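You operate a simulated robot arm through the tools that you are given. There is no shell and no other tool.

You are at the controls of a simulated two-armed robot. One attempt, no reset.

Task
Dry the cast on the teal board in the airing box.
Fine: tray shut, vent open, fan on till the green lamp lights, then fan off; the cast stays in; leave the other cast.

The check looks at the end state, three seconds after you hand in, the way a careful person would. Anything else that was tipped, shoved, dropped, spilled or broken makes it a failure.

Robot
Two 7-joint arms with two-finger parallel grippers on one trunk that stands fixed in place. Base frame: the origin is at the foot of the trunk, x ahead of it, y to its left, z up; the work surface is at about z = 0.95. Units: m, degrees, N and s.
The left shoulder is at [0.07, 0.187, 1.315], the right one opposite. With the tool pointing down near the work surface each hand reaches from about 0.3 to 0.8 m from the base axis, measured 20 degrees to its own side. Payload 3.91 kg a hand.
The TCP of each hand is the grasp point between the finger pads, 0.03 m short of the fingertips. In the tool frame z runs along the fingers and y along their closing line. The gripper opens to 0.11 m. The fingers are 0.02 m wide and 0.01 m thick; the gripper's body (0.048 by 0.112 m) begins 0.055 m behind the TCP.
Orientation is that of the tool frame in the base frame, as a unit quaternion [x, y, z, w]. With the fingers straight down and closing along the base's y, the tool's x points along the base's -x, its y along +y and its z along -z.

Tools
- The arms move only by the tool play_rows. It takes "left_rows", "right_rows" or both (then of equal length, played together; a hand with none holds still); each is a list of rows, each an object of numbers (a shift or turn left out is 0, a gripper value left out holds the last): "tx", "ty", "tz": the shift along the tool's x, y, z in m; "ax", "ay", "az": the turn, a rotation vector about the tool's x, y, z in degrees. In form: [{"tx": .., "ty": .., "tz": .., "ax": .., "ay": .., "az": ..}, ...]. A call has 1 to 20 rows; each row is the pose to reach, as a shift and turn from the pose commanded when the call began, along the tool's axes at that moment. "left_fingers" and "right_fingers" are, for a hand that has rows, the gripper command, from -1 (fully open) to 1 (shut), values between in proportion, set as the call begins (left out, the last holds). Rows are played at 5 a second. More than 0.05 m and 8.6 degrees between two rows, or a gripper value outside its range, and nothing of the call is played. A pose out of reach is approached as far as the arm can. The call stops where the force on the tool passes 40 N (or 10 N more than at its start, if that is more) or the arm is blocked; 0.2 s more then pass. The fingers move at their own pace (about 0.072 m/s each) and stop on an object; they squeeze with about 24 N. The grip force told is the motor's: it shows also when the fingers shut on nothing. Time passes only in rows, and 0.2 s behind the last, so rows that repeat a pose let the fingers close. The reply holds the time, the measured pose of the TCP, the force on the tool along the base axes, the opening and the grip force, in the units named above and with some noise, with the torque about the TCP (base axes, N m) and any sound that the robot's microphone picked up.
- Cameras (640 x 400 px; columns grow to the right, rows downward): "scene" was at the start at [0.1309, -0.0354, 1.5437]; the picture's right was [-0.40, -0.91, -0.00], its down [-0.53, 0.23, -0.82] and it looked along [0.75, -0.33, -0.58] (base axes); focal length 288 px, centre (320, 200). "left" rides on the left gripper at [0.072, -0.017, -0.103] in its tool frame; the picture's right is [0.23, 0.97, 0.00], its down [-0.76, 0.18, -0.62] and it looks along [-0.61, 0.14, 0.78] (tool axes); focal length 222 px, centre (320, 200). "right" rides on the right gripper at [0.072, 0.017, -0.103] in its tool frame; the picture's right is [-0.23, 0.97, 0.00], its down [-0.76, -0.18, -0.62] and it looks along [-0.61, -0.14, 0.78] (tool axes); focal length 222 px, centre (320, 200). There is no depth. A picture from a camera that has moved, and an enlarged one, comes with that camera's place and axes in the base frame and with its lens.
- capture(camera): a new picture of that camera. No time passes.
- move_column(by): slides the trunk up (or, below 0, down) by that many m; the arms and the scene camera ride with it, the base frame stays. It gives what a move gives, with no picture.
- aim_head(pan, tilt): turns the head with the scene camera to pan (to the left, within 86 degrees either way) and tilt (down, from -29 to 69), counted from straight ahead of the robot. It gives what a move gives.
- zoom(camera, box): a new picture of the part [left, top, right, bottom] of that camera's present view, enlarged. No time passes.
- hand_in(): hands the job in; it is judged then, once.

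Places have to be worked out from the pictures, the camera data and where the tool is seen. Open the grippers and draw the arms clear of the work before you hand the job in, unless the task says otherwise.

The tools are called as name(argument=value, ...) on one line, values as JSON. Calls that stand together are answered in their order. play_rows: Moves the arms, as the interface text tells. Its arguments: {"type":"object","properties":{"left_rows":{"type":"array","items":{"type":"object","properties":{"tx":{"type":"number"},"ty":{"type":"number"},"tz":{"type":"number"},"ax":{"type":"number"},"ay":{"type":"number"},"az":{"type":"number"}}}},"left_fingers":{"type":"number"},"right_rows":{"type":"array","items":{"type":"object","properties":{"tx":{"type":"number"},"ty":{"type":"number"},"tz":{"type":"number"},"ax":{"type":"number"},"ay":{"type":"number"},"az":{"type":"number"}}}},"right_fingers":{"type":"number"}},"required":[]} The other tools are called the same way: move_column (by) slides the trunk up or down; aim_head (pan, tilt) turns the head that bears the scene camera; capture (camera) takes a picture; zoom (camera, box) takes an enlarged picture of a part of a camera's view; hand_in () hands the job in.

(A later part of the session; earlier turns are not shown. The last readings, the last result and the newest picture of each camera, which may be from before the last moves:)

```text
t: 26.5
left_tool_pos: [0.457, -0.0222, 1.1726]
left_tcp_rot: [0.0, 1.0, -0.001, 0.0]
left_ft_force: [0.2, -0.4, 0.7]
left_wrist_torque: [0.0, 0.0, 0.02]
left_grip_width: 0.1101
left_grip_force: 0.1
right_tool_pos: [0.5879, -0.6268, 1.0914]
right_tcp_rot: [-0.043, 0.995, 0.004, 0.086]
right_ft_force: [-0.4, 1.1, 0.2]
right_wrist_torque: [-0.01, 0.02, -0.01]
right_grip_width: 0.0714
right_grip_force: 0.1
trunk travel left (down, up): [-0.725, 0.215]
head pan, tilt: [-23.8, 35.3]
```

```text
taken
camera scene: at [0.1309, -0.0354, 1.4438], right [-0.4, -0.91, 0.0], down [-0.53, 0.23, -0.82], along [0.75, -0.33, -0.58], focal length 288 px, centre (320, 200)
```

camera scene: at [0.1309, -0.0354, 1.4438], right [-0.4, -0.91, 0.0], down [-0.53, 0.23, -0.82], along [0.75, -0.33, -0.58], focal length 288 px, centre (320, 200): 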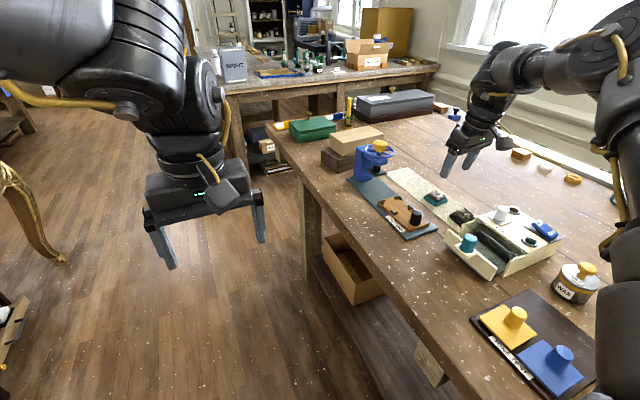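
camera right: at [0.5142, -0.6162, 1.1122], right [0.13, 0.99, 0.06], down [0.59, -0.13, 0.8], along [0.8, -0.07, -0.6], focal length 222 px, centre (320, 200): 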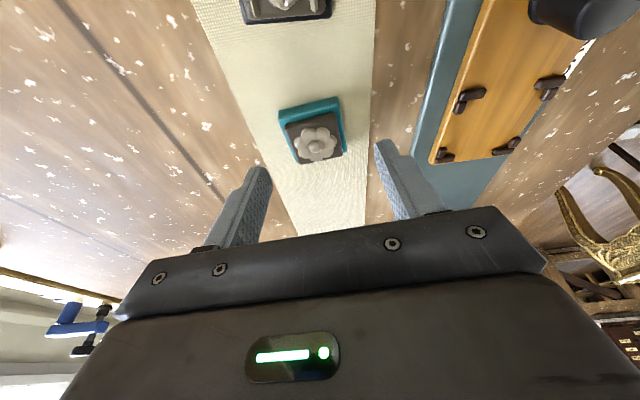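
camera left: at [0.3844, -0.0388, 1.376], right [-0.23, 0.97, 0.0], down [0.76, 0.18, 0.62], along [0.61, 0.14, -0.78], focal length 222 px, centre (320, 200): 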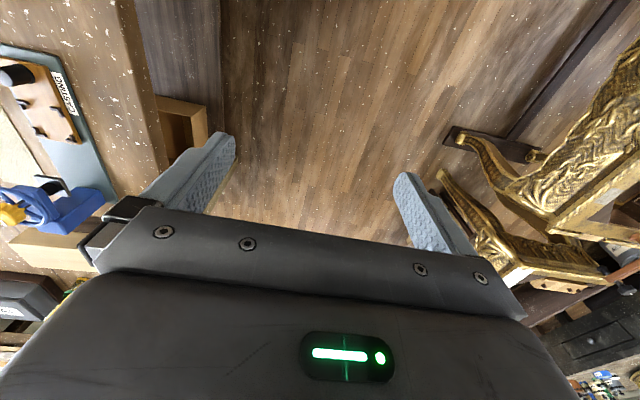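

Trunk lowered cleanly. Keeping the 10° tilt, I move to just above the board (z≈1.02).

play_rows(right_rows=[{"tx": -0.01, "ty": -0.001, "tz": 0.01}, {"tx": -0.02, "ty": -0.002, "tz": 0.03}, {"tx": -0.0203, "ty": -0.0028, "tz": 0.055}, {"tx": -0.0203, "ty": -0.0028, "tz": 0.0746}, {"tx": -0.0203, "ty": -0.0028, "tz": 0.0746}])

capture(camera="right")

zoom(camera="scene", box=[395, 155, 495, 230])

```text
t: 27.7
left_tool_pos: [0.457, -0.0217, 1.1715]
left_tcp_rot: [0.001, 1.0, 0.0, -0.001]
left_ft_force: [0.7, -0.5, 0.4]
left_wrist_torque: [-0.02, 0.02, 0.04]
left_grip_width: 0.11
left_grip_force: 0.0
right_tool_pos: [0.621, -0.6253, 1.0207]
right_tcp_rot: [-0.044, 0.995, 0.004, 0.087]
right_ft_force: [-0.5, 0.0, 0.0]
right_wrist_torque: [0.03, -0.02, -0.03]
right_grip_width: 0.0718
right_grip_force: 0.1
trunk travel left (down, up): [-0.725, 0.215]
head pan, tilt: [-23.8, 35.3]
```

```text
taken
camera right: at [0.5332, -0.6161, 1.1095], right [0.14, 0.99, 0.04], down [0.65, -0.12, 0.75], along [0.74, -0.08, -0.66], focal length 222 px, centre (320, 200)
```

right: 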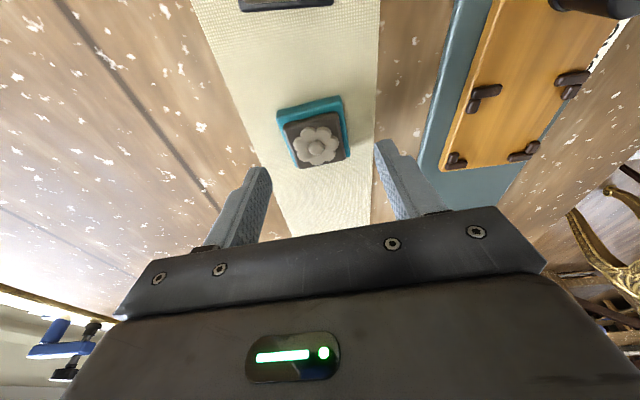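

```text
5.33 times, centred on (445, 192) of scene
camera zoom: at [0.1307, -0.0351, 1.4438], right [-0.4, -0.91, 0.0], down [-0.53, 0.23, -0.82], along [0.75, -0.33, -0.58], focal length 1536 px, centre (-347, 240)
```

zoom: 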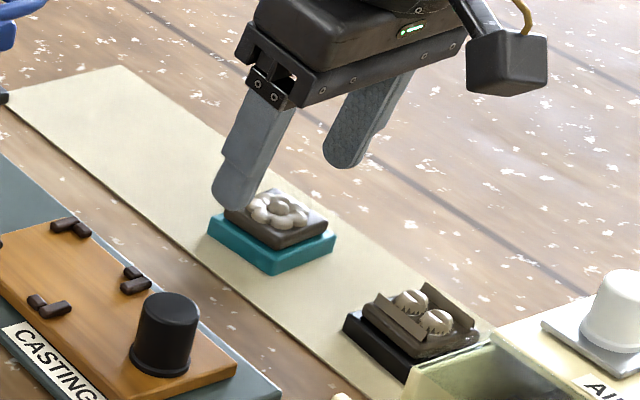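

Aligned; the cast is centred between the fingers. I descend to TCP z≈0.984 so the tips straddle the teal board just above the mat.

play_rows(right_rows=[{"tx": 0.003, "ty": -0.0008, "tz": 0.012}, {"tx": 0.0055, "ty": -0.0015, "tz": 0.024}, {"tx": 0.007, "ty": -0.0015, "tz": 0.031}, {"tx": 0.0084, "ty": -0.0015, "tz": 0.0358}, {"tx": 0.0084, "ty": -0.0015, "tz": 0.0358}])

capture(camera="right")

zoom(camera="scene", box=[395, 155, 495, 230])

```text
t: 28.9
left_tool_pos: [0.4561, -0.0227, 1.1726]
left_tcp_rot: [-0.001, 1.0, -0.001, 0.0]
left_ft_force: [0.8, 0.7, -0.5]
left_wrist_torque: [-0.02, 0.0, -0.02]
left_grip_width: 0.1101
left_grip_force: 0.0
right_tool_pos: [0.6185, -0.6273, 0.9836]
right_tcp_rot: [-0.044, 0.995, 0.004, 0.088]
right_ft_force: [-0.1, -0.3, -1.4]
right_wrist_torque: [-0.01, 0.03, 0.01]
right_grip_width: 0.0714
right_grip_force: 0.0
trunk travel left (down, up): [-0.725, 0.215]
head pan, tilt: [-23.8, 35.3]
```

```text
taken
camera right: at [0.5298, -0.6191, 1.0736], right [0.14, 0.99, 0.04], down [0.66, -0.12, 0.75], along [0.74, -0.08, -0.67], focal length 222 px, centre (320, 200)
```

right: 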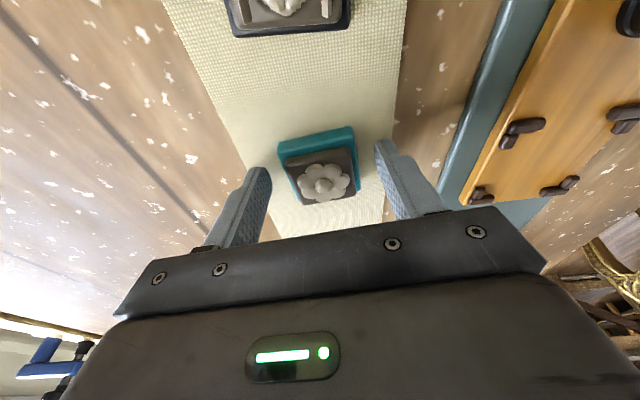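

```text
5.33 times, centred on (445, 192) of scene
camera zoom: at [0.1309, -0.0353, 1.4437], right [-0.4, -0.91, 0.0], down [-0.53, 0.23, -0.82], along [0.75, -0.33, -0.58], focal length 1536 px, centre (-347, 240)
```

zoom: 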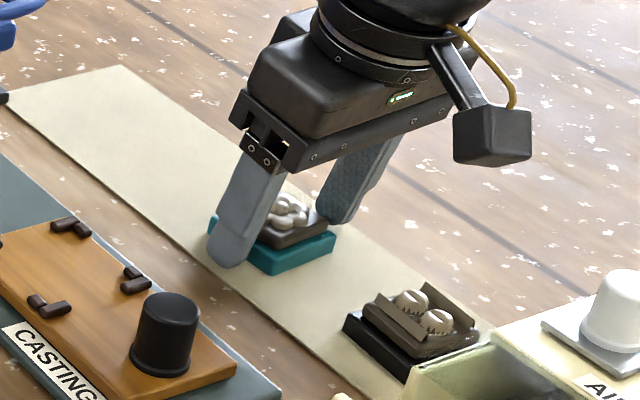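

The fingers straddle the teal board just off the mat. I close the grip.

play_rows(right_rows=[{}, {}, {}, {}], right_fingers=1.0)

capture(camera="right")

zoom(camera="scene", box=[395, 155, 495, 230])

```text
t: 29.9
left_tool_pos: [0.4569, -0.0229, 1.1718]
left_tcp_rot: [0.0, 1.0, 0.001, 0.0]
left_ft_force: [-0.4, 0.4, -0.4]
left_wrist_torque: [0.01, -0.03, -0.03]
left_grip_width: 0.1099
left_grip_force: 0.0
right_tool_pos: [0.6188, -0.6286, 0.9861]
right_tcp_rot: [-0.044, 0.995, 0.004, 0.088]
right_ft_force: [-0.8, 0.0, 0.8]
right_wrist_torque: [-0.01, -0.01, -0.05]
right_grip_width: 0.0473
right_grip_force: 23.7
trunk travel left (down, up): [-0.725, 0.215]
head pan, tilt: [-23.8, 35.3]
```

```text
taken
camera right: at [0.53, -0.6192, 1.0736], right [0.14, 0.99, 0.04], down [0.65, -0.12, 0.75], along [0.74, -0.08, -0.66], focal length 222 px, centre (320, 200)
```

right: 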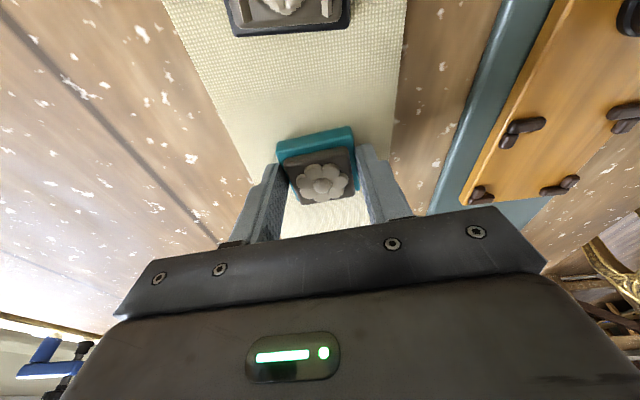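

```text
5.33 times, centred on (445, 192) of scene
camera zoom: at [0.131, -0.0354, 1.4437], right [-0.4, -0.91, 0.0], down [-0.53, 0.23, -0.82], along [0.75, -0.33, -0.58], focal length 1536 px, centre (-347, 240)
```

zoom: 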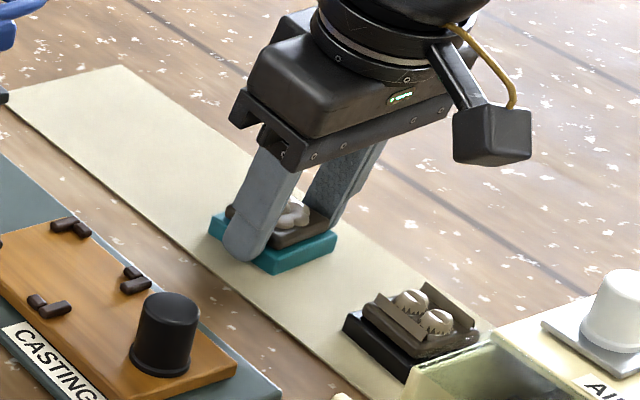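

Gripped on the teal board (0.047 m). I lift slowly 40 mm and check it rides level.

play_rows(right_rows=[{"tx": -0.001, "tz": -0.006}, {"tx": -0.0025, "tz": -0.015}, {"tx": -0.0045, "tz": -0.026}, {"tx": -0.007, "tz": -0.04}])

capture(camera="right")

zoom(camera="scene", box=[395, 145, 495, 220])

```text
t: 30.9
left_tool_pos: [0.4557, -0.0218, 1.1729]
left_tcp_rot: [0.0, 1.0, 0.0, 0.0]
left_ft_force: [-0.1, -0.3, -0.6]
left_wrist_torque: [0.01, 0.03, -0.03]
left_grip_width: 0.11
left_grip_force: 0.0
right_tool_pos: [0.6205, -0.6263, 1.0266]
right_tcp_rot: [-0.044, 0.995, 0.004, 0.086]
right_ft_force: [-0.1, 1.3, -0.4]
right_wrist_torque: [-0.02, 0.0, 0.05]
right_grip_width: 0.0472
right_grip_force: 24.5
trunk travel left (down, up): [-0.725, 0.215]
head pan, tilt: [-23.8, 35.3]
```

```text
taken
camera right: at [0.5318, -0.6184, 1.1145], right [0.14, 0.99, 0.04], down [0.65, -0.12, 0.75], along [0.74, -0.08, -0.66], focal length 222 px, centre (320, 200)
```

right: 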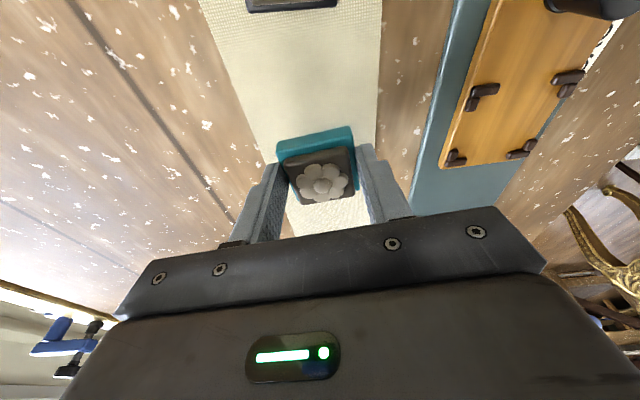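

```text
5.33 times, centred on (445, 182) of scene
camera zoom: at [0.1307, -0.0349, 1.4437], right [-0.4, -0.91, 0.0], down [-0.53, 0.23, -0.82], along [0.75, -0.33, -0.58], focal length 1536 px, centre (-347, 293)
```

zoom: 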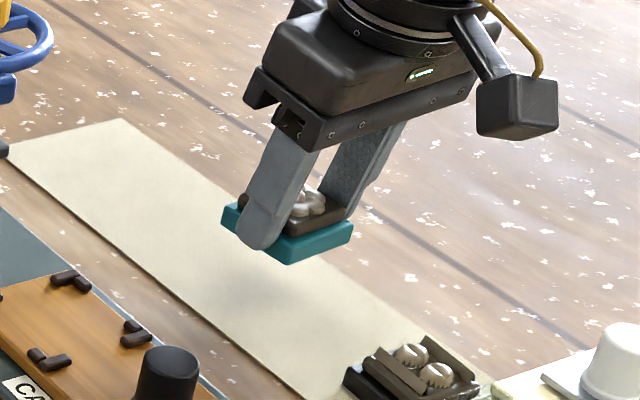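

The board and cast lift together, level. I now raise, carry it over the open tray, and yaw 85° about the vertical so the board stays level.

play_rows(right_rows=[{"tx": 0.003, "ty": 0.001, "tz": -0.04}, {"tx": 0.0059, "ty": 0.0018, "tz": -0.0822}, {"tx": 0.0221, "ty": 0.01, "tz": -0.085, "ax": -1.33, "az": -7.61}, {"tx": 0.0383, "ty": 0.0182, "tz": -0.0879, "ax": -2.65, "az": -15.2}, {"tx": 0.0546, "ty": 0.0265, "tz": -0.0907, "ax": -3.98, "az": -22.8}, {"tx": 0.0708, "ty": 0.0347, "tz": -0.0935, "ax": -5.3, "az": -30.4}, {"tx": 0.087, "ty": 0.0429, "tz": -0.0964, "ax": -6.63, "az": -38.1}, {"tx": 0.1032, "ty": 0.0511, "tz": -0.0992, "ax": -7.95, "az": -45.7}, {"tx": 0.1194, "ty": 0.0593, "tz": -0.1021, "ax": -9.28, "az": -53.3}, {"tx": 0.1356, "ty": 0.0675, "tz": -0.1049, "ax": -10.6, "az": -60.9}, {"tx": 0.1519, "ty": 0.0758, "tz": -0.1077, "ax": -11.93, "az": -68.5}, {"tx": 0.1681, "ty": 0.084, "tz": -0.1106, "ax": -13.25, "az": -76.1}, {"tx": 0.1843, "ty": 0.0922, "tz": -0.1134, "ax": -14.58, "az": -83.7}, {"tx": 0.1843, "ty": 0.0922, "tz": -0.1134, "ax": -14.58, "az": -83.7}])

capture(camera="right")

zoom(camera="scene", box=[420, 170, 580, 290])

```text
t: 33.9
left_tool_pos: [0.4564, -0.0232, 1.1716]
left_tcp_rot: [0.0, 1.0, 0.0, 0.0]
left_ft_force: [-0.3, 1.3, 0.9]
left_wrist_torque: [-0.03, -0.01, -0.04]
left_grip_width: 0.11
left_grip_force: 0.0
right_tool_pos: [0.4119, -0.5539, 1.1044]
right_tcp_rot: [-0.704, 0.705, 0.06, 0.062]
right_ft_force: [0.7, -0.5, -1.5]
right_wrist_torque: [0.0, -0.01, 0.0]
right_grip_width: 0.0468
right_grip_force: 23.8
trunk travel left (down, up): [-0.725, 0.215]
head pan, tilt: [-23.8, 35.3]
```

```text
taken
camera right: at [0.396, -0.643, 1.1927], right [-0.97, 0.22, 0.04], down [0.18, 0.64, 0.75], along [0.14, 0.73, -0.67], focal length 222 px, centre (320, 200)
```

right: 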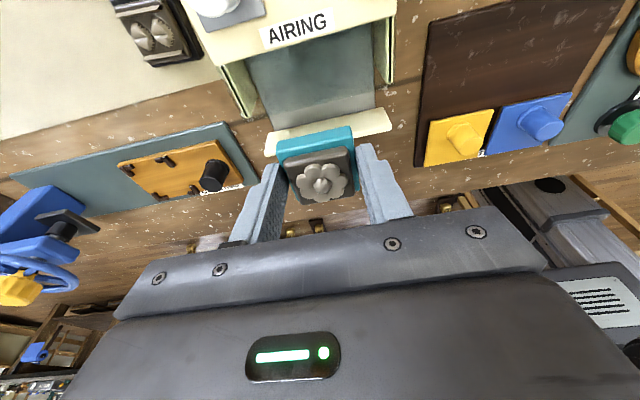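

```text
3.33 times, centred on (500, 230) of scene
camera zoom: at [0.1314, -0.0356, 1.4437], right [-0.4, -0.91, 0.0], down [-0.53, 0.23, -0.82], along [0.75, -0.33, -0.58], focal length 960 px, centre (-280, 100)
```

zoom: 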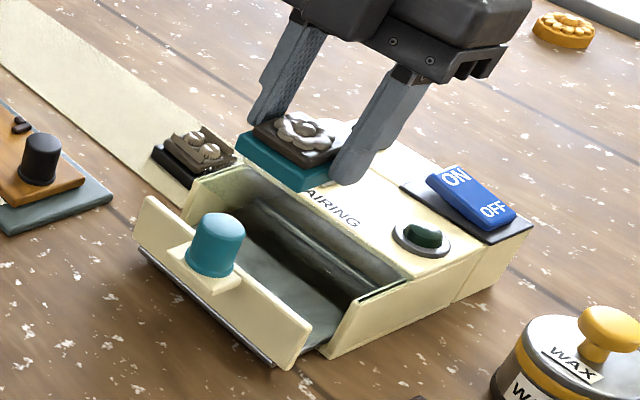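

The board hangs level over the open tray. I lower to z≈1.02, nudging 3 mm toward the front wall, and check clearance.

play_rows(right_rows=[{"tx": 0.003, "tz": 0.025}, {"tx": 0.006, "tz": 0.05}, {"tx": 0.009, "tz": 0.07}, {"tx": 0.0111, "tz": 0.0833}, {"tx": 0.0111, "tz": 0.0833}])

capture(camera="right")

zoom(camera="scene", box=[440, 190, 560, 280])

```text
t: 34.9
left_tool_pos: [0.4531, -0.0217, 1.1734]
left_tcp_rot: [0.0, 1.0, 0.0, 0.0]
left_ft_force: [0.9, 0.2, -0.6]
left_wrist_torque: [0.02, 0.0, 0.0]
left_grip_width: 0.1102
left_grip_force: 0.0
right_tool_pos: [0.4116, -0.549, 1.0348]
right_tcp_rot: [0.705, -0.704, -0.053, -0.064]
right_ft_force: [-9.1, 3.4, 23.7]
right_wrist_torque: [-0.09, 0.13, -0.06]
right_grip_width: 0.0475
right_grip_force: 23.9
trunk travel left (down, up): [-0.725, 0.215]
head pan, tilt: [-23.8, 35.3]
stopped in row 4 (right hand): the force on the tool passed its limit at 50 N (the readings are from after the stop); the commanded pose is now the measured one
```

```text
taken
camera right: at [0.3965, -0.6383, 1.1247], right [-0.97, 0.22, 0.02], down [0.17, 0.65, 0.74], along [0.15, 0.73, -0.67], focal length 222 px, centre (320, 200)
```

right: 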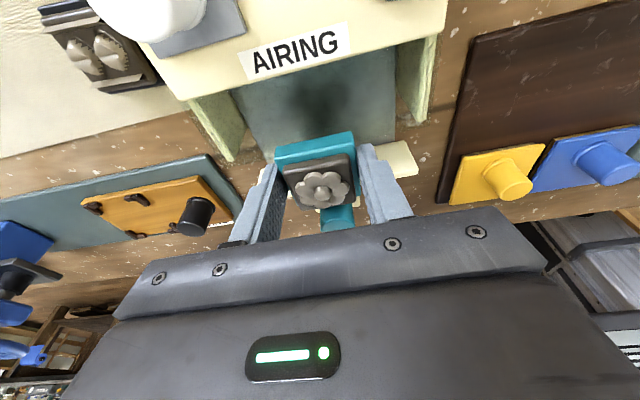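

```text
4.44 times, centred on (500, 235) of scene
camera zoom: at [0.1281, -0.0332, 1.4443], right [-0.4, -0.91, 0.0], down [-0.53, 0.23, -0.82], along [0.75, -0.33, -0.58], focal length 1280 px, centre (-480, 44)
```

zoom: 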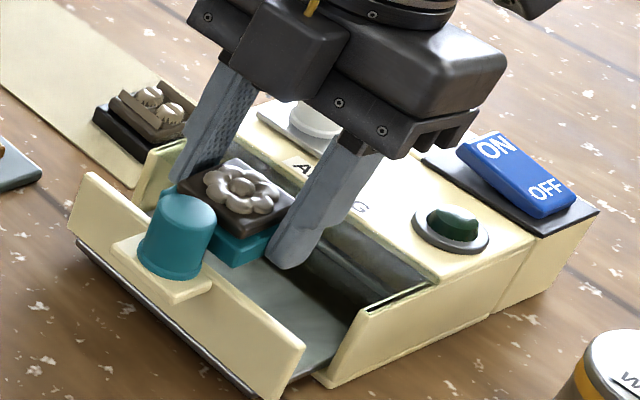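

The board's front edge touched the top of the tray's front wall: the board sits ~9 mm ahead of the TCP because of the lean. I back up 12 mm, straighten, and shift 13 mm toward -y.

play_rows(right_rows=[{"tx": -0.001, "tz": -0.006}, {"tx": -0.002, "tz": -0.013, "ax": -0.4, "ay": -0.2}, {"tx": 0.004, "tz": -0.014, "ax": -0.7, "ay": -0.4}, {"tx": 0.0107, "tz": -0.014, "ax": -0.7, "ay": -0.4}, {"tx": 0.0107, "tz": -0.014, "ax": -0.7, "ay": -0.4}])

capture(camera="right")

zoom(camera="scene", box=[440, 190, 560, 280])

```text
t: 36.1
left_tool_pos: [0.4568, -0.0218, 1.1729]
left_tcp_rot: [0.0, 1.0, 0.0, 0.0]
left_ft_force: [0.9, 0.1, 0.3]
left_wrist_torque: [-0.02, 0.02, 0.0]
left_grip_width: 0.11
left_grip_force: 0.0
right_tool_pos: [0.4127, -0.5639, 1.0439]
right_tcp_rot: [0.705, -0.704, -0.061, -0.061]
right_ft_force: [0.1, 0.5, -1.4]
right_wrist_torque: [-0.03, -0.01, 0.05]
right_grip_width: 0.0472
right_grip_force: 24.3
trunk travel left (down, up): [-0.725, 0.215]
head pan, tilt: [-23.8, 35.3]
```

```text
taken
camera right: at [0.3986, -0.6529, 1.1321], right [-0.97, 0.22, 0.04], down [0.18, 0.64, 0.75], along [0.14, 0.73, -0.67], focal length 222 px, centre (320, 200)
```

right: 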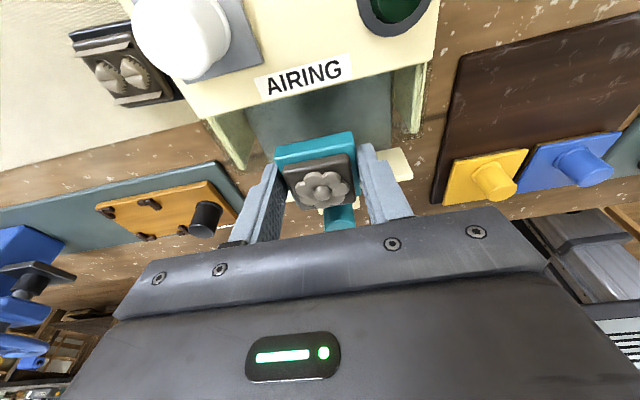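

```text
4.44 times, centred on (500, 235) of scene
camera zoom: at [0.1306, -0.0348, 1.4438], right [-0.4, -0.91, 0.0], down [-0.53, 0.23, -0.82], along [0.75, -0.33, -0.58], focal length 1280 px, centre (-480, 44)
```

zoom: 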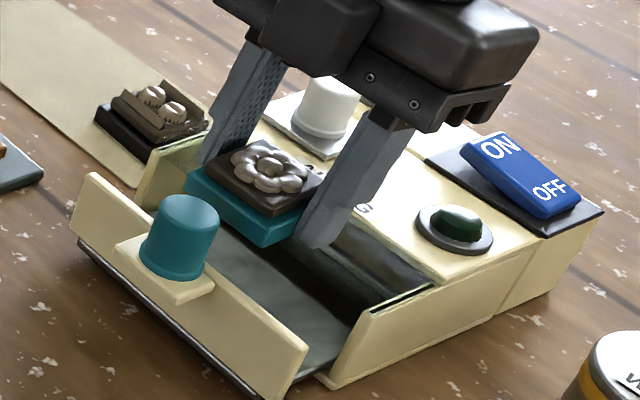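

The board now clears the front wall by about 15 mm. I descend in small steps to z≈1.01.

play_rows(right_rows=[{"tx": 0.0017, "tz": 0.01}, {"tx": 0.0034, "tz": 0.02}, {"tx": 0.0046, "tz": 0.027}, {"tx": 0.0056, "tz": 0.0325}, {"tx": 0.0056, "tz": 0.0325}])

zoom(camera="scene", box=[440, 190, 560, 280])

```text
t: 36.5
left_tool_pos: [0.4536, -0.0196, 1.1734]
left_tcp_rot: [0.0, 1.0, -0.001, 0.001]
left_ft_force: [0.1, 0.0, 0.3]
left_wrist_torque: [0.02, 0.02, -0.01]
left_grip_width: 0.1099
left_grip_force: 0.0
right_tool_pos: [0.4139, -0.5635, 1.0405]
right_tcp_rot: [0.705, -0.704, -0.056, -0.061]
right_ft_force: [-9.9, 2.6, 30.0]
right_wrist_torque: [0.01, 1.37, -0.11]
right_grip_width: 0.0471
right_grip_force: 23.8
trunk travel left (down, up): [-0.725, 0.215]
head pan, tilt: [-23.8, 35.3]
stopped in row 2 (right hand): the force on the tool passed its limit at 47 N (the readings are from after the stop); the commanded pose is now the measured one
```

```text
4.44 times, centred on (500, 235) of scene
camera zoom: at [0.1276, -0.0328, 1.4444], right [-0.4, -0.91, 0.0], down [-0.53, 0.23, -0.82], along [0.75, -0.33, -0.58], focal length 1280 px, centre (-480, 44)
```

zoom: 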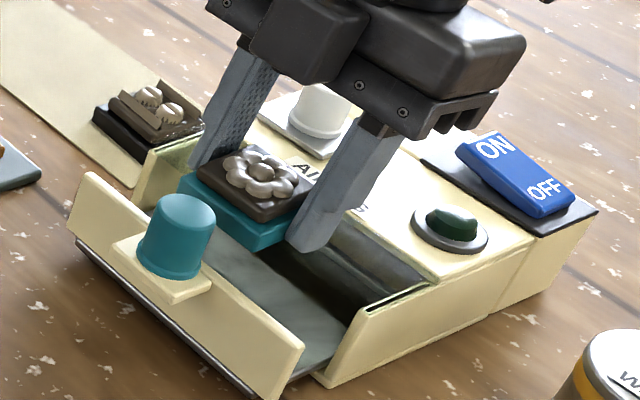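

The contact is not the tray at all: the tinted area between the slotted side walls is a clear glass pane, so the tray was actually shut before and needs to be pulled further out past the glass. I lift away at once and inspect.

play_rows(right_rows=[{"tx": -0.0035, "tz": -0.02, "ax": -0.2}, {"tx": -0.007, "tz": -0.04, "ax": -0.4, "ay": -0.2}, {"tx": -0.0138, "tz": -0.0788, "ax": -0.4, "ay": -0.2}, {"tx": -0.0138, "tz": -0.0788, "ax": -0.4, "ay": -0.2}])

zoom(camera="scene", box=[450, 195, 540, 275])

capture(camera="right")

zoom(camera="scene", box=[440, 140, 560, 230])

```text
t: 37.5
left_tool_pos: [0.4569, -0.0237, 1.1719]
left_tcp_rot: [-0.001, 1.0, 0.0, -0.002]
left_ft_force: [0.7, -0.4, -0.3]
left_wrist_torque: [-0.02, -0.05, -0.04]
left_grip_width: 0.1101
left_grip_force: 0.1
right_tool_pos: [0.417, -0.5658, 1.1143]
right_tcp_rot: [0.706, -0.703, -0.062, -0.061]
right_ft_force: [-0.7, 0.2, -1.2]
right_wrist_torque: [-0.01, 0.03, 0.0]
right_grip_width: 0.0474
right_grip_force: 24.1
trunk travel left (down, up): [-0.725, 0.215]
head pan, tilt: [-23.8, 35.3]
```

```text
5.00 times, centred on (495, 235) of scene
camera zoom: at [0.1316, -0.0363, 1.4436], right [-0.4, -0.91, 0.0], down [-0.53, 0.23, -0.82], along [0.75, -0.33, -0.58], focal length 1440 px, centre (-555, 25)
```

zoom: 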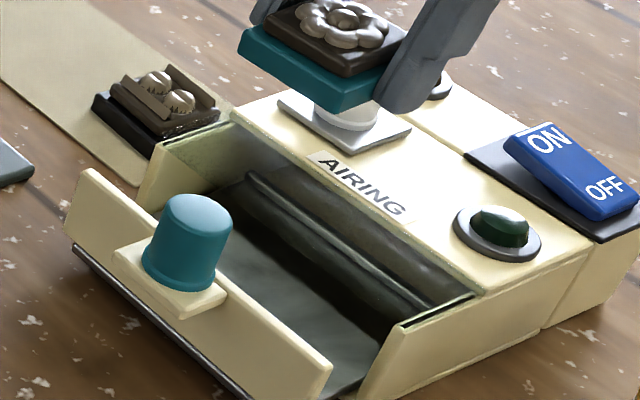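

```text
taken
camera right: at [0.4031, -0.654, 1.204], right [-0.97, 0.22, 0.04], down [0.18, 0.64, 0.74], along [0.14, 0.73, -0.67], focal length 222 px, centre (320, 200)
```

right: 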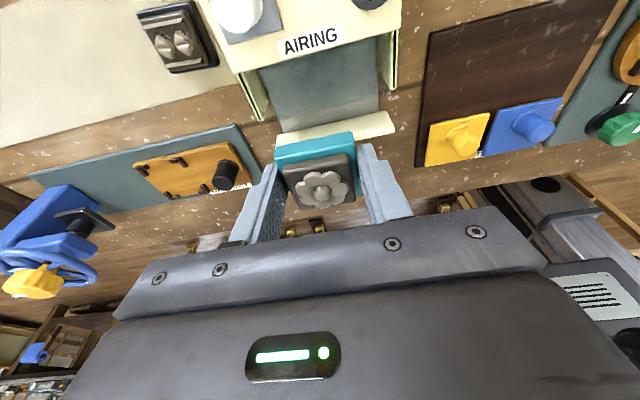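

```text
4.44 times, centred on (500, 185) of scene
camera zoom: at [0.1316, -0.0363, 1.4436], right [-0.4, -0.91, 0.0], down [-0.53, 0.23, -0.82], along [0.75, -0.33, -0.58], focal length 1280 px, centre (-480, 267)
```

zoom: 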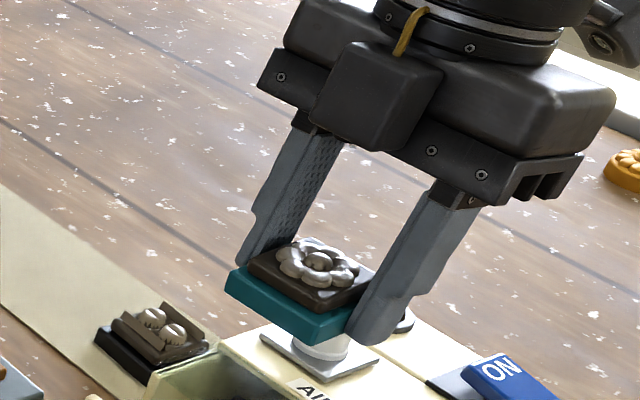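

The pane shows reflections and looks intact, and the cast is still seated in the grip. I'll set it down temporarily on the clear table at about (0.42,-0.405) to free the hand; moving there at height first.

play_rows(right_rows=[{"tx": -0.03, "tz": 0.0052}, {"tx": -0.065, "tz": 0.0113}, {"tx": -0.1, "tz": 0.0174}, {"tx": -0.13, "ty": -0.001, "tz": 0.0226}, {"tx": -0.1487, "ty": -0.002, "tz": 0.026}, {"tx": -0.1487, "ty": -0.002, "tz": 0.026}])

capture(camera="right")

capture(camera="scene")

```text
t: 39.0
left_tool_pos: [0.4559, -0.0226, 1.1721]
left_tcp_rot: [0.0, 1.0, -0.001, 0.0]
left_ft_force: [0.1, -1.2, 0.3]
left_wrist_torque: [-0.02, 0.03, 0.02]
left_grip_width: 0.1098
left_grip_force: 0.0
right_tool_pos: [0.417, -0.4141, 1.115]
right_tcp_rot: [0.706, -0.703, -0.061, -0.06]
right_ft_force: [-0.2, -0.1, -0.6]
right_wrist_torque: [-0.01, 0.01, 0.02]
right_grip_width: 0.0469
right_grip_force: 24.3
trunk travel left (down, up): [-0.725, 0.215]
head pan, tilt: [-23.8, 35.3]
```

```text
taken
camera right: at [0.403, -0.5034, 1.2047], right [-0.97, 0.22, 0.04], down [0.18, 0.64, 0.74], along [0.14, 0.73, -0.67], focal length 222 px, centre (320, 200)
```

right: 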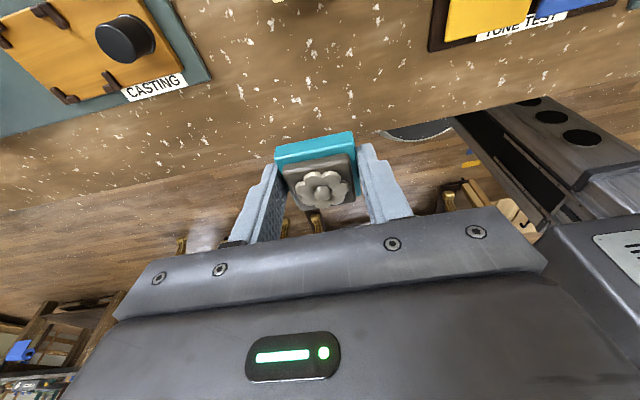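

```text
taken
camera scene: at [0.1308, -0.0359, 1.4437], right [-0.4, -0.91, 0.0], down [-0.53, 0.23, -0.82], along [0.75, -0.33, -0.58], focal length 288 px, centre (320, 200)
```

scene: 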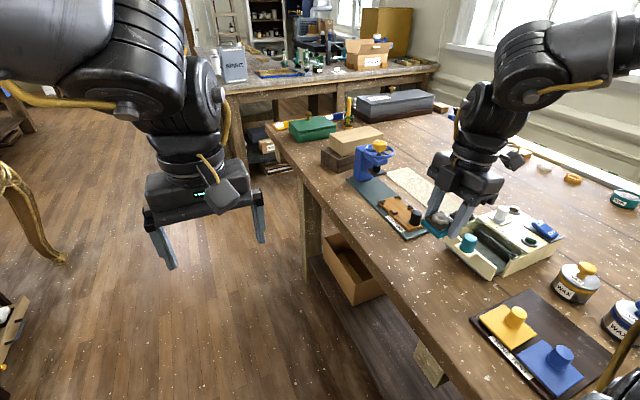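

Before setting down I check the table edge near the spot.

zoom(camera="scene", box=[340, 190, 500, 310])

zoom(camera="right", box=[180, 60, 480, 220])

```text
3.33 times, centred on (420, 250) of scene
camera zoom: at [0.1308, -0.0359, 1.4437], right [-0.4, -0.91, 0.0], down [-0.53, 0.23, -0.82], along [0.75, -0.33, -0.58], focal length 960 px, centre (-13, 33)
```

zoom: 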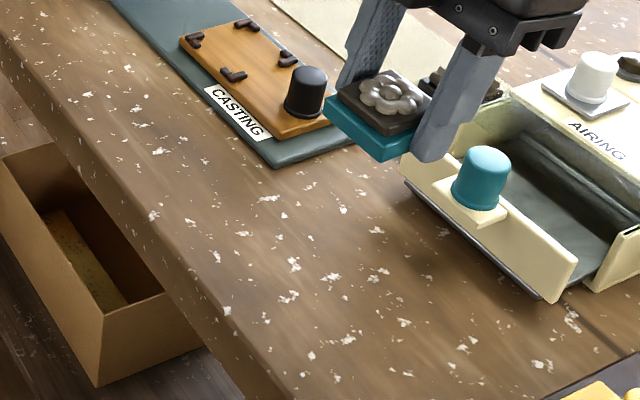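

```text
2.13 times, centred on (330, 140) of right
camera zoom: at [0.403, -0.5034, 1.2047], right [-0.97, 0.22, 0.04], down [0.18, 0.64, 0.74], along [0.14, 0.73, -0.67], focal length 474 px, centre (299, 328)
```

zoom: 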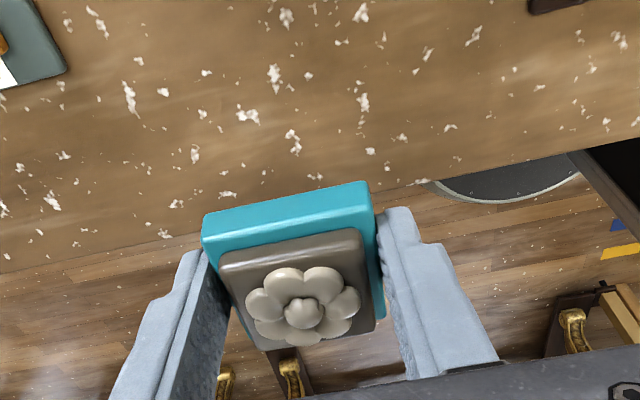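

The table edge is at y≈-0.335, so the spot is safe. I lower the cast to just above the table.

play_rows(right_rows=[{"tx": 0.004, "tz": 0.035}, {"tx": 0.009, "tz": 0.07}, {"tx": 0.0135, "tz": 0.1}, {"tx": 0.0163, "tz": 0.116}, {"tx": 0.0176, "tz": 0.1238}, {"tx": 0.0176, "tz": 0.1238}])

zoom(camera="scene", box=[400, 200, 490, 300])

```text
t: 40.4
left_tool_pos: [0.4566, -0.0213, 1.1712]
left_tcp_rot: [0.0, 1.0, 0.0, -0.001]
left_ft_force: [1.6, -1.0, 0.0]
left_wrist_torque: [0.0, -0.04, -0.03]
left_grip_width: 0.1101
left_grip_force: 0.0
right_tool_pos: [0.4186, -0.4096, 0.99]
right_tcp_rot: [0.705, -0.703, -0.061, -0.061]
right_ft_force: [-0.5, -0.8, -1.5]
right_wrist_torque: [0.02, 0.06, 0.0]
right_grip_width: 0.0473
right_grip_force: 24.2
trunk travel left (down, up): [-0.725, 0.215]
head pan, tilt: [-23.8, 35.3]
```

```text
4.00 times, centred on (445, 250) of scene
camera zoom: at [0.1308, -0.0352, 1.4437], right [-0.4, -0.91, 0.0], down [-0.53, 0.23, -0.82], along [0.75, -0.33, -0.58], focal length 1152 px, centre (-180, 0)
```

zoom: 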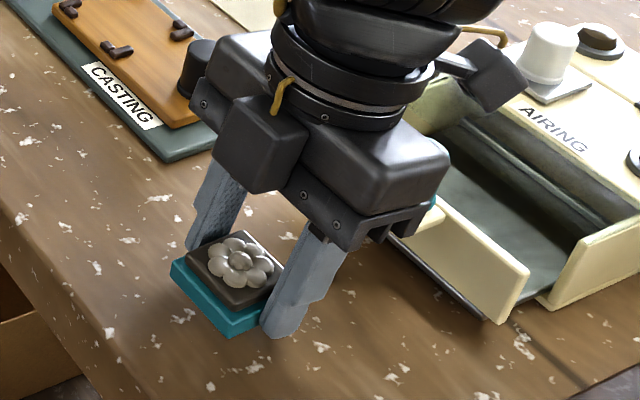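

A few mm left; I lower slowly and watch for touch.

play_rows(right_rows=[{"tx": 0.0003, "tz": 0.002}, {"tx": 0.0007, "tz": 0.004}, {"tx": 0.0007, "tz": 0.004}])

zoom(camera="scene", box=[425, 240, 485, 290])

```text
t: 41.1
left_tool_pos: [0.4575, -0.0218, 1.1719]
left_tcp_rot: [0.0, 1.0, 0.0, 0.0]
left_ft_force: [0.3, 0.0, -0.1]
left_wrist_torque: [-0.02, 0.02, -0.02]
left_grip_width: 0.1102
left_grip_force: 0.0
right_tool_pos: [0.4175, -0.4091, 0.9866]
right_tcp_rot: [0.706, -0.703, -0.061, -0.06]
right_ft_force: [0.0, 0.2, -2.0]
right_wrist_torque: [-0.01, 0.03, -0.01]
right_grip_width: 0.0469
right_grip_force: 24.1
trunk travel left (down, up): [-0.725, 0.215]
head pan, tilt: [-23.8, 35.3]
```

```text
8.00 times, centred on (455, 265) of scene
camera zoom: at [0.131, -0.0354, 1.4437], right [-0.4, -0.91, 0.0], down [-0.53, 0.23, -0.82], along [0.75, -0.33, -0.58], focal length 2304 px, centre (-760, -320)
```

zoom: 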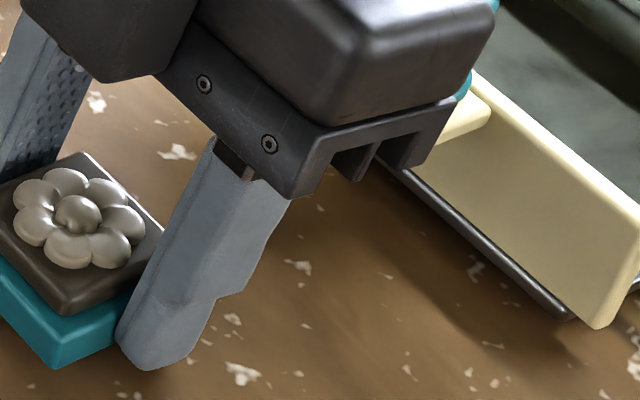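

Not yet touching; I continue 1 mm at a time.

play_rows(right_rows=[{"tx": 0.0002, "tz": 0.001}, {"tx": 0.0004, "tz": 0.002}, {"tx": 0.0005, "tz": 0.003}, {"tx": 0.0005, "tz": 0.003}])

zoom(camera="scene", box=[410, 240, 470, 290])

```text
t: 42.1
left_tool_pos: [0.4559, -0.0222, 1.1715]
left_tcp_rot: [0.0, 1.0, 0.0, -0.001]
left_ft_force: [0.9, -0.2, -0.2]
left_wrist_torque: [-0.02, -0.01, -0.01]
left_grip_width: 0.11
left_grip_force: 0.0
right_tool_pos: [0.4171, -0.4106, 0.9829]
right_tcp_rot: [0.706, -0.703, -0.061, -0.061]
right_ft_force: [-1.2, 0.7, -1.5]
right_wrist_torque: [0.0, 0.01, 0.0]
right_grip_width: 0.0472
right_grip_force: 23.9
trunk travel left (down, up): [-0.725, 0.215]
head pan, tilt: [-23.8, 35.3]
```

```text
8.00 times, centred on (440, 265) of scene
camera zoom: at [0.131, -0.0354, 1.4437], right [-0.4, -0.91, 0.0], down [-0.53, 0.23, -0.82], along [0.75, -0.33, -0.58], focal length 2304 px, centre (-640, -320)
```

zoom: 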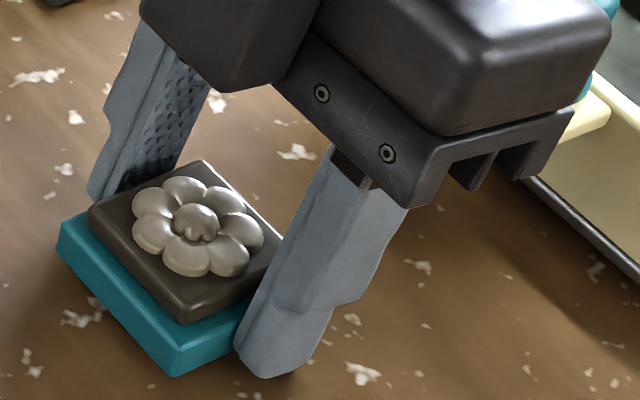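

Very close; another 2 mm in half-mm steps.

play_rows(right_rows=[{"tx": 0.0001, "tz": 0.0006}, {"tx": 0.0002, "tz": 0.0012}, {"tx": 0.0003, "tz": 0.0018}, {"tx": 0.0003, "tz": 0.0018}])

```text
t: 43.1
left_tool_pos: [0.4568, -0.0227, 1.1723]
left_tcp_rot: [0.001, 1.0, 0.0, -0.001]
left_ft_force: [0.0, 0.3, -0.2]
left_wrist_torque: [-0.01, 0.01, -0.03]
left_grip_width: 0.11
left_grip_force: 0.0
right_tool_pos: [0.4178, -0.41, 0.9814]
right_tcp_rot: [0.706, -0.703, -0.06, -0.061]
right_ft_force: [0.1, 0.2, -1.1]
right_wrist_torque: [0.01, -0.01, 0.0]
right_grip_width: 0.0469
right_grip_force: 24.2
trunk travel left (down, up): [-0.725, 0.215]
head pan, tilt: [-23.8, 35.3]
```

Still free. Another 2 mm.

play_rows(right_rows=[{"tx": 0.0001, "tz": 0.0007}, {"tx": 0.0002, "tz": 0.0014}, {"tx": 0.0003, "tz": 0.002}, {"tx": 0.0003, "tz": 0.002}])

zoom(camera="scene", box=[410, 245, 450, 280])

```text
t: 44.1
left_tool_pos: [0.4557, -0.023, 1.1725]
left_tcp_rot: [-0.001, 1.0, 0.0, 0.0]
left_ft_force: [0.4, 0.2, -0.8]
left_wrist_torque: [0.0, 0.0, -0.01]
left_grip_width: 0.11
left_grip_force: 0.1
right_tool_pos: [0.4182, -0.4096, 0.9818]
right_tcp_rot: [0.706, -0.704, -0.058, -0.061]
right_ft_force: [5.8, -10.4, 28.5]
right_wrist_torque: [-0.5, 0.56, 0.32]
right_grip_width: 0.0475
right_grip_force: 24.2
trunk travel left (down, up): [-0.725, 0.215]
head pan, tilt: [-23.8, 35.3]
```

```text
11.43 times, centred on (430, 262) of scene
camera zoom: at [0.1294, -0.0347, 1.4442], right [-0.4, -0.91, 0.0], down [-0.53, 0.23, -0.82], along [0.75, -0.33, -0.58], focal length 3291 px, centre (-937, -514)
```

zoom: 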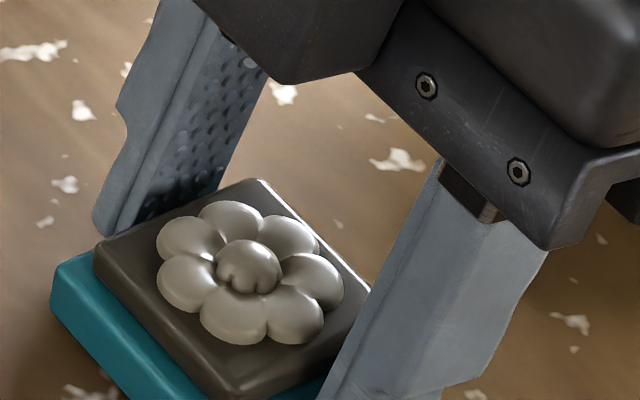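

Contact reached (28 N). I relax 1 mm upward and open the fingers.

play_rows(right_rows=[{"tx": -0.0002, "tz": -0.0012}, {"tx": -0.0002, "tz": -0.0012}])

play_rows(right_rows=[{}, {}, {}], right_fingers=-0.3)

zoom(camera="scene", box=[400, 230, 480, 295])

capture(camera="right")

```text
t: 44.8
left_tool_pos: [0.4559, -0.0217, 1.1723]
left_tcp_rot: [0.0, 1.0, 0.0, 0.001]
left_ft_force: [0.3, -0.4, 0.2]
left_wrist_torque: [0.04, -0.03, 0.0]
left_grip_width: 0.11
left_grip_force: 0.1
right_tool_pos: [0.4173, -0.4089, 0.9819]
right_tcp_rot: [0.706, -0.703, -0.06, -0.061]
right_ft_force: [5.8, -7.6, 21.4]
right_wrist_torque: [-0.31, 0.02, 0.03]
right_grip_width: 0.0473
right_grip_force: 24.2
trunk travel left (down, up): [-0.725, 0.215]
head pan, tilt: [-23.8, 35.3]
```

```text
t: 45.5
left_tool_pos: [0.4539, -0.0208, 1.1736]
left_tcp_rot: [0.001, 1.0, -0.001, 0.0]
left_ft_force: [0.7, -0.2, 0.7]
left_wrist_torque: [0.0, -0.02, 0.02]
left_grip_width: 0.1099
left_grip_force: 0.0
right_tool_pos: [0.4143, -0.4087, 0.9807]
right_tcp_rot: [0.705, -0.704, -0.062, -0.057]
right_ft_force: [3.6, 0.2, 14.2]
right_wrist_torque: [-0.07, -0.68, 0.17]
right_grip_width: 0.0729
right_grip_force: 3.0
trunk travel left (down, up): [-0.725, 0.215]
head pan, tilt: [-23.8, 35.3]
```

```text
6.15 times, centred on (440, 262) of scene
camera zoom: at [0.1285, -0.0328, 1.4441], right [-0.41, -0.91, 0.0], down [-0.53, 0.23, -0.82], along [0.75, -0.33, -0.58], focal length 1772 px, centre (-418, -185)
```

zoom: 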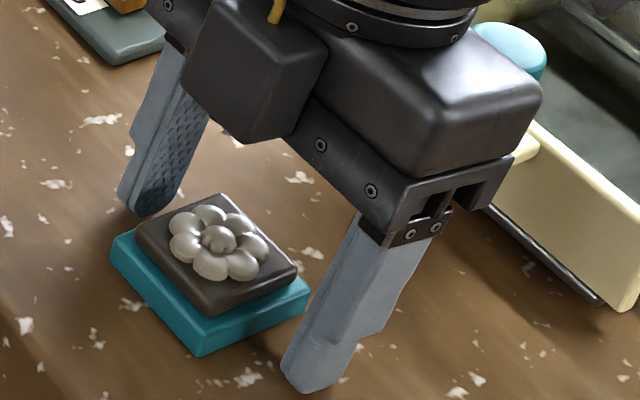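

```text
taken
camera right: at [0.3996, -0.4973, 1.0705], right [-0.97, 0.22, 0.04], down [0.18, 0.65, 0.74], along [0.14, 0.73, -0.67], focal length 222 px, centre (320, 200)
```

right: 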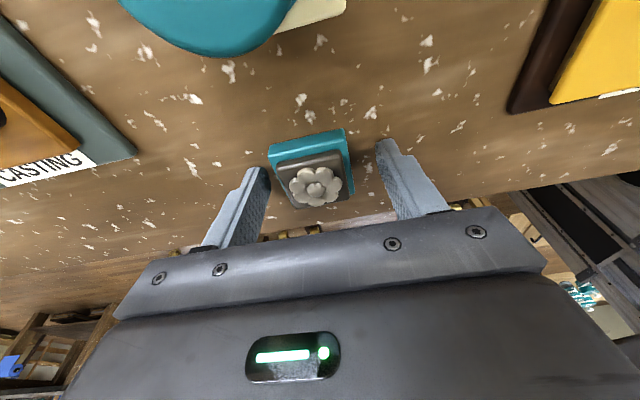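

The cast rests flat on the table. I rise straight up and remove the tilt.

play_rows(right_rows=[{"tx": -0.0007, "tz": -0.004}, {"tx": -0.0035, "tz": -0.02}, {"tx": -0.009, "tz": -0.05}, {"tx": -0.0155, "tz": -0.09}, {"tx": -0.02, "tz": -0.12, "ay": 5}, {"tx": -0.02, "tz": -0.13, "ay": 10}, {"tx": -0.02, "tz": -0.13, "ay": 10}])

capture(camera="right")

zoom(camera="scene", box=[400, 190, 560, 300])

```text
t: 47.1
left_tool_pos: [0.4564, -0.0226, 1.1716]
left_tcp_rot: [0.0, 1.0, 0.001, 0.0]
left_ft_force: [0.1, -0.9, 0.2]
left_wrist_torque: [-0.01, -0.03, -0.01]
left_grip_width: 0.1102
left_grip_force: 0.0
right_tool_pos: [0.4185, -0.4129, 1.1106]
right_tcp_rot: [0.708, -0.706, 0.001, 0.001]
right_ft_force: [1.1, -0.5, 0.5]
right_wrist_torque: [-0.01, 0.0, 0.0]
right_grip_width: 0.0715
right_grip_force: 0.0
trunk travel left (down, up): [-0.725, 0.215]
head pan, tilt: [-23.8, 35.3]
```

```text
taken
camera right: at [0.4036, -0.4856, 1.2142], right [-0.97, 0.22, 0.0], down [0.18, 0.76, 0.62], along [0.14, 0.6, -0.78], focal length 222 px, centre (320, 200)
```

right: 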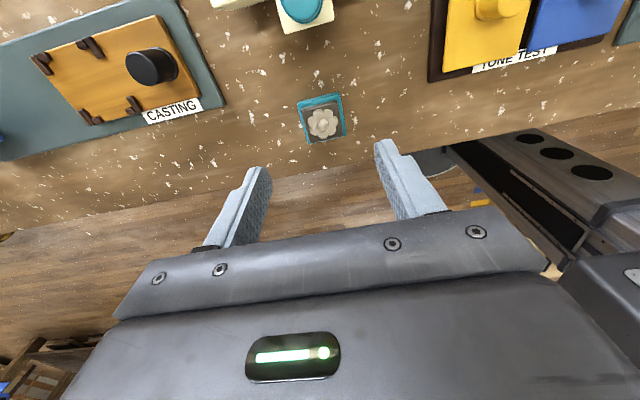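

```text
3.64 times, centred on (480, 245) of scene
camera zoom: at [0.1309, -0.0369, 1.4437], right [-0.4, -0.91, 0.0], down [-0.53, 0.23, -0.82], along [0.75, -0.33, -0.58], focal length 1047 px, centre (-262, 36)
```

zoom: 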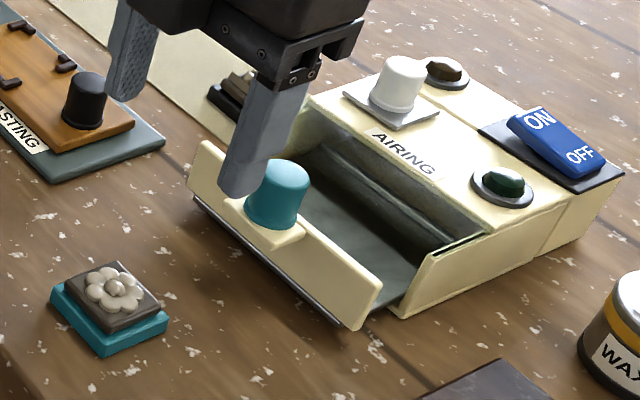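

Cast at about (0.42,-0.403), safe. I move back above the tray knob at (0.410,-0.5025).

play_rows(right_rows=[{"tx": 0.03, "ty": 0.003}, {"tx": 0.06, "ty": 0.006}, {"tx": 0.09, "ty": 0.009}, {"tx": 0.09, "ty": 0.009, "tz": 0.02}, {"tx": 0.09, "ty": 0.009, "tz": 0.02}], right_fingers=0.0)

capture(camera="right")

zoom(camera="scene", box=[400, 190, 560, 300])

```text
t: 48.4
left_tool_pos: [0.4557, -0.0231, 1.1724]
left_tcp_rot: [0.0, 1.0, -0.001, 0.0]
left_ft_force: [0.8, 0.0, 0.0]
left_wrist_torque: [-0.02, -0.02, 0.0]
left_grip_width: 0.1099
left_grip_force: 0.1
right_tool_pos: [0.4109, -0.5023, 1.0917]
right_tcp_rot: [0.709, -0.706, 0.002, 0.002]
right_ft_force: [0.7, 0.3, 0.3]
right_wrist_torque: [-0.02, -0.06, -0.03]
right_grip_width: 0.0549
right_grip_force: 0.1
trunk travel left (down, up): [-0.725, 0.215]
head pan, tilt: [-23.8, 35.3]
```

```text
taken
camera right: at [0.396, -0.5743, 1.1944], right [-0.97, 0.22, 0.0], down [0.18, 0.76, 0.62], along [0.14, 0.6, -0.78], focal length 222 px, centre (320, 200)
```

right: 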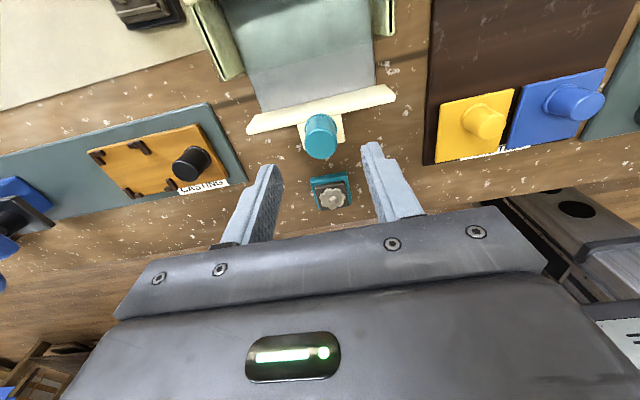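

```text
3.64 times, centred on (480, 245) of scene
camera zoom: at [0.1307, -0.0353, 1.4437], right [-0.4, -0.91, 0.0], down [-0.53, 0.23, -0.82], along [0.75, -0.33, -0.58], focal length 1047 px, centre (-262, 36)
```

zoom: 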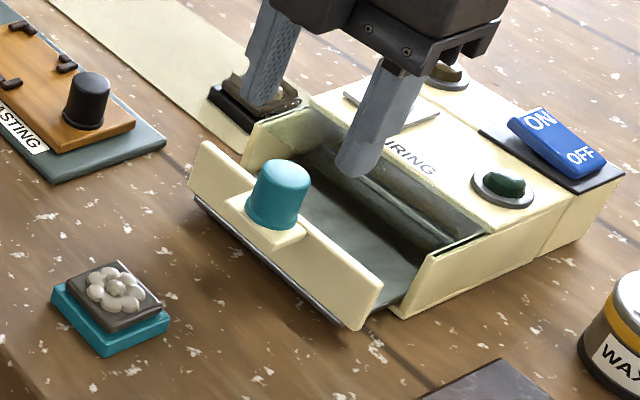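

Aligned with the knob. I descend and grip it.

play_rows(right_rows=[{"tz": 0.02, "tx": 0.001}, {"tz": 0.04, "tx": 0.001}, {"tz": 0.052, "tx": 0.001}, {"tz": 0.052, "tx": 0.001}])

play_rows(right_rows=[{}, {}, {}], right_fingers=1.0)

zoom(camera="scene", box=[400, 190, 560, 300])

```text
t: 49.4
left_tool_pos: [0.4571, -0.0226, 1.171]
left_tcp_rot: [0.0, 1.0, 0.0, -0.001]
left_ft_force: [0.7, 0.1, -0.2]
left_wrist_torque: [0.0, 0.03, 0.03]
left_grip_width: 0.1098
left_grip_force: 0.0
right_tool_pos: [0.4091, -0.504, 1.0401]
right_tcp_rot: [0.708, -0.706, 0.001, 0.001]
right_ft_force: [-0.6, 0.4, -0.4]
right_wrist_torque: [-0.04, -0.04, 0.01]
right_grip_width: 0.0553
right_grip_force: 0.0
trunk travel left (down, up): [-0.725, 0.215]
head pan, tilt: [-23.8, 35.3]
```

```text
t: 50.1
left_tool_pos: [0.4582, -0.0226, 1.1718]
left_tcp_rot: [0.0, 1.0, 0.0, -0.002]
left_ft_force: [-0.8, -0.7, -0.5]
left_wrist_torque: [0.0, 0.04, -0.03]
left_grip_width: 0.1099
left_grip_force: 0.1
right_tool_pos: [0.4098, -0.5035, 1.0406]
right_tcp_rot: [0.708, -0.706, 0.002, 0.001]
right_ft_force: [2.5, 0.1, 1.9]
right_wrist_torque: [0.21, -0.7, -0.03]
right_grip_width: 0.0252
right_grip_force: 45.0
trunk travel left (down, up): [-0.725, 0.215]
head pan, tilt: [-23.8, 35.3]
```

```text
3.64 times, centred on (480, 245) of scene
camera zoom: at [0.132, -0.0353, 1.4436], right [-0.4, -0.91, 0.0], down [-0.53, 0.23, -0.82], along [0.75, -0.33, -0.58], focal length 1047 px, centre (-262, 36)
```

zoom: 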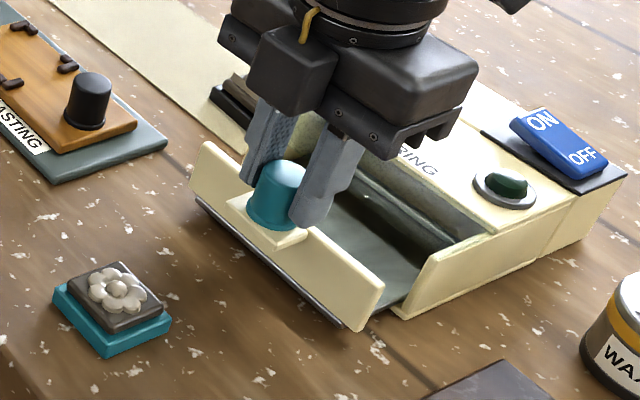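

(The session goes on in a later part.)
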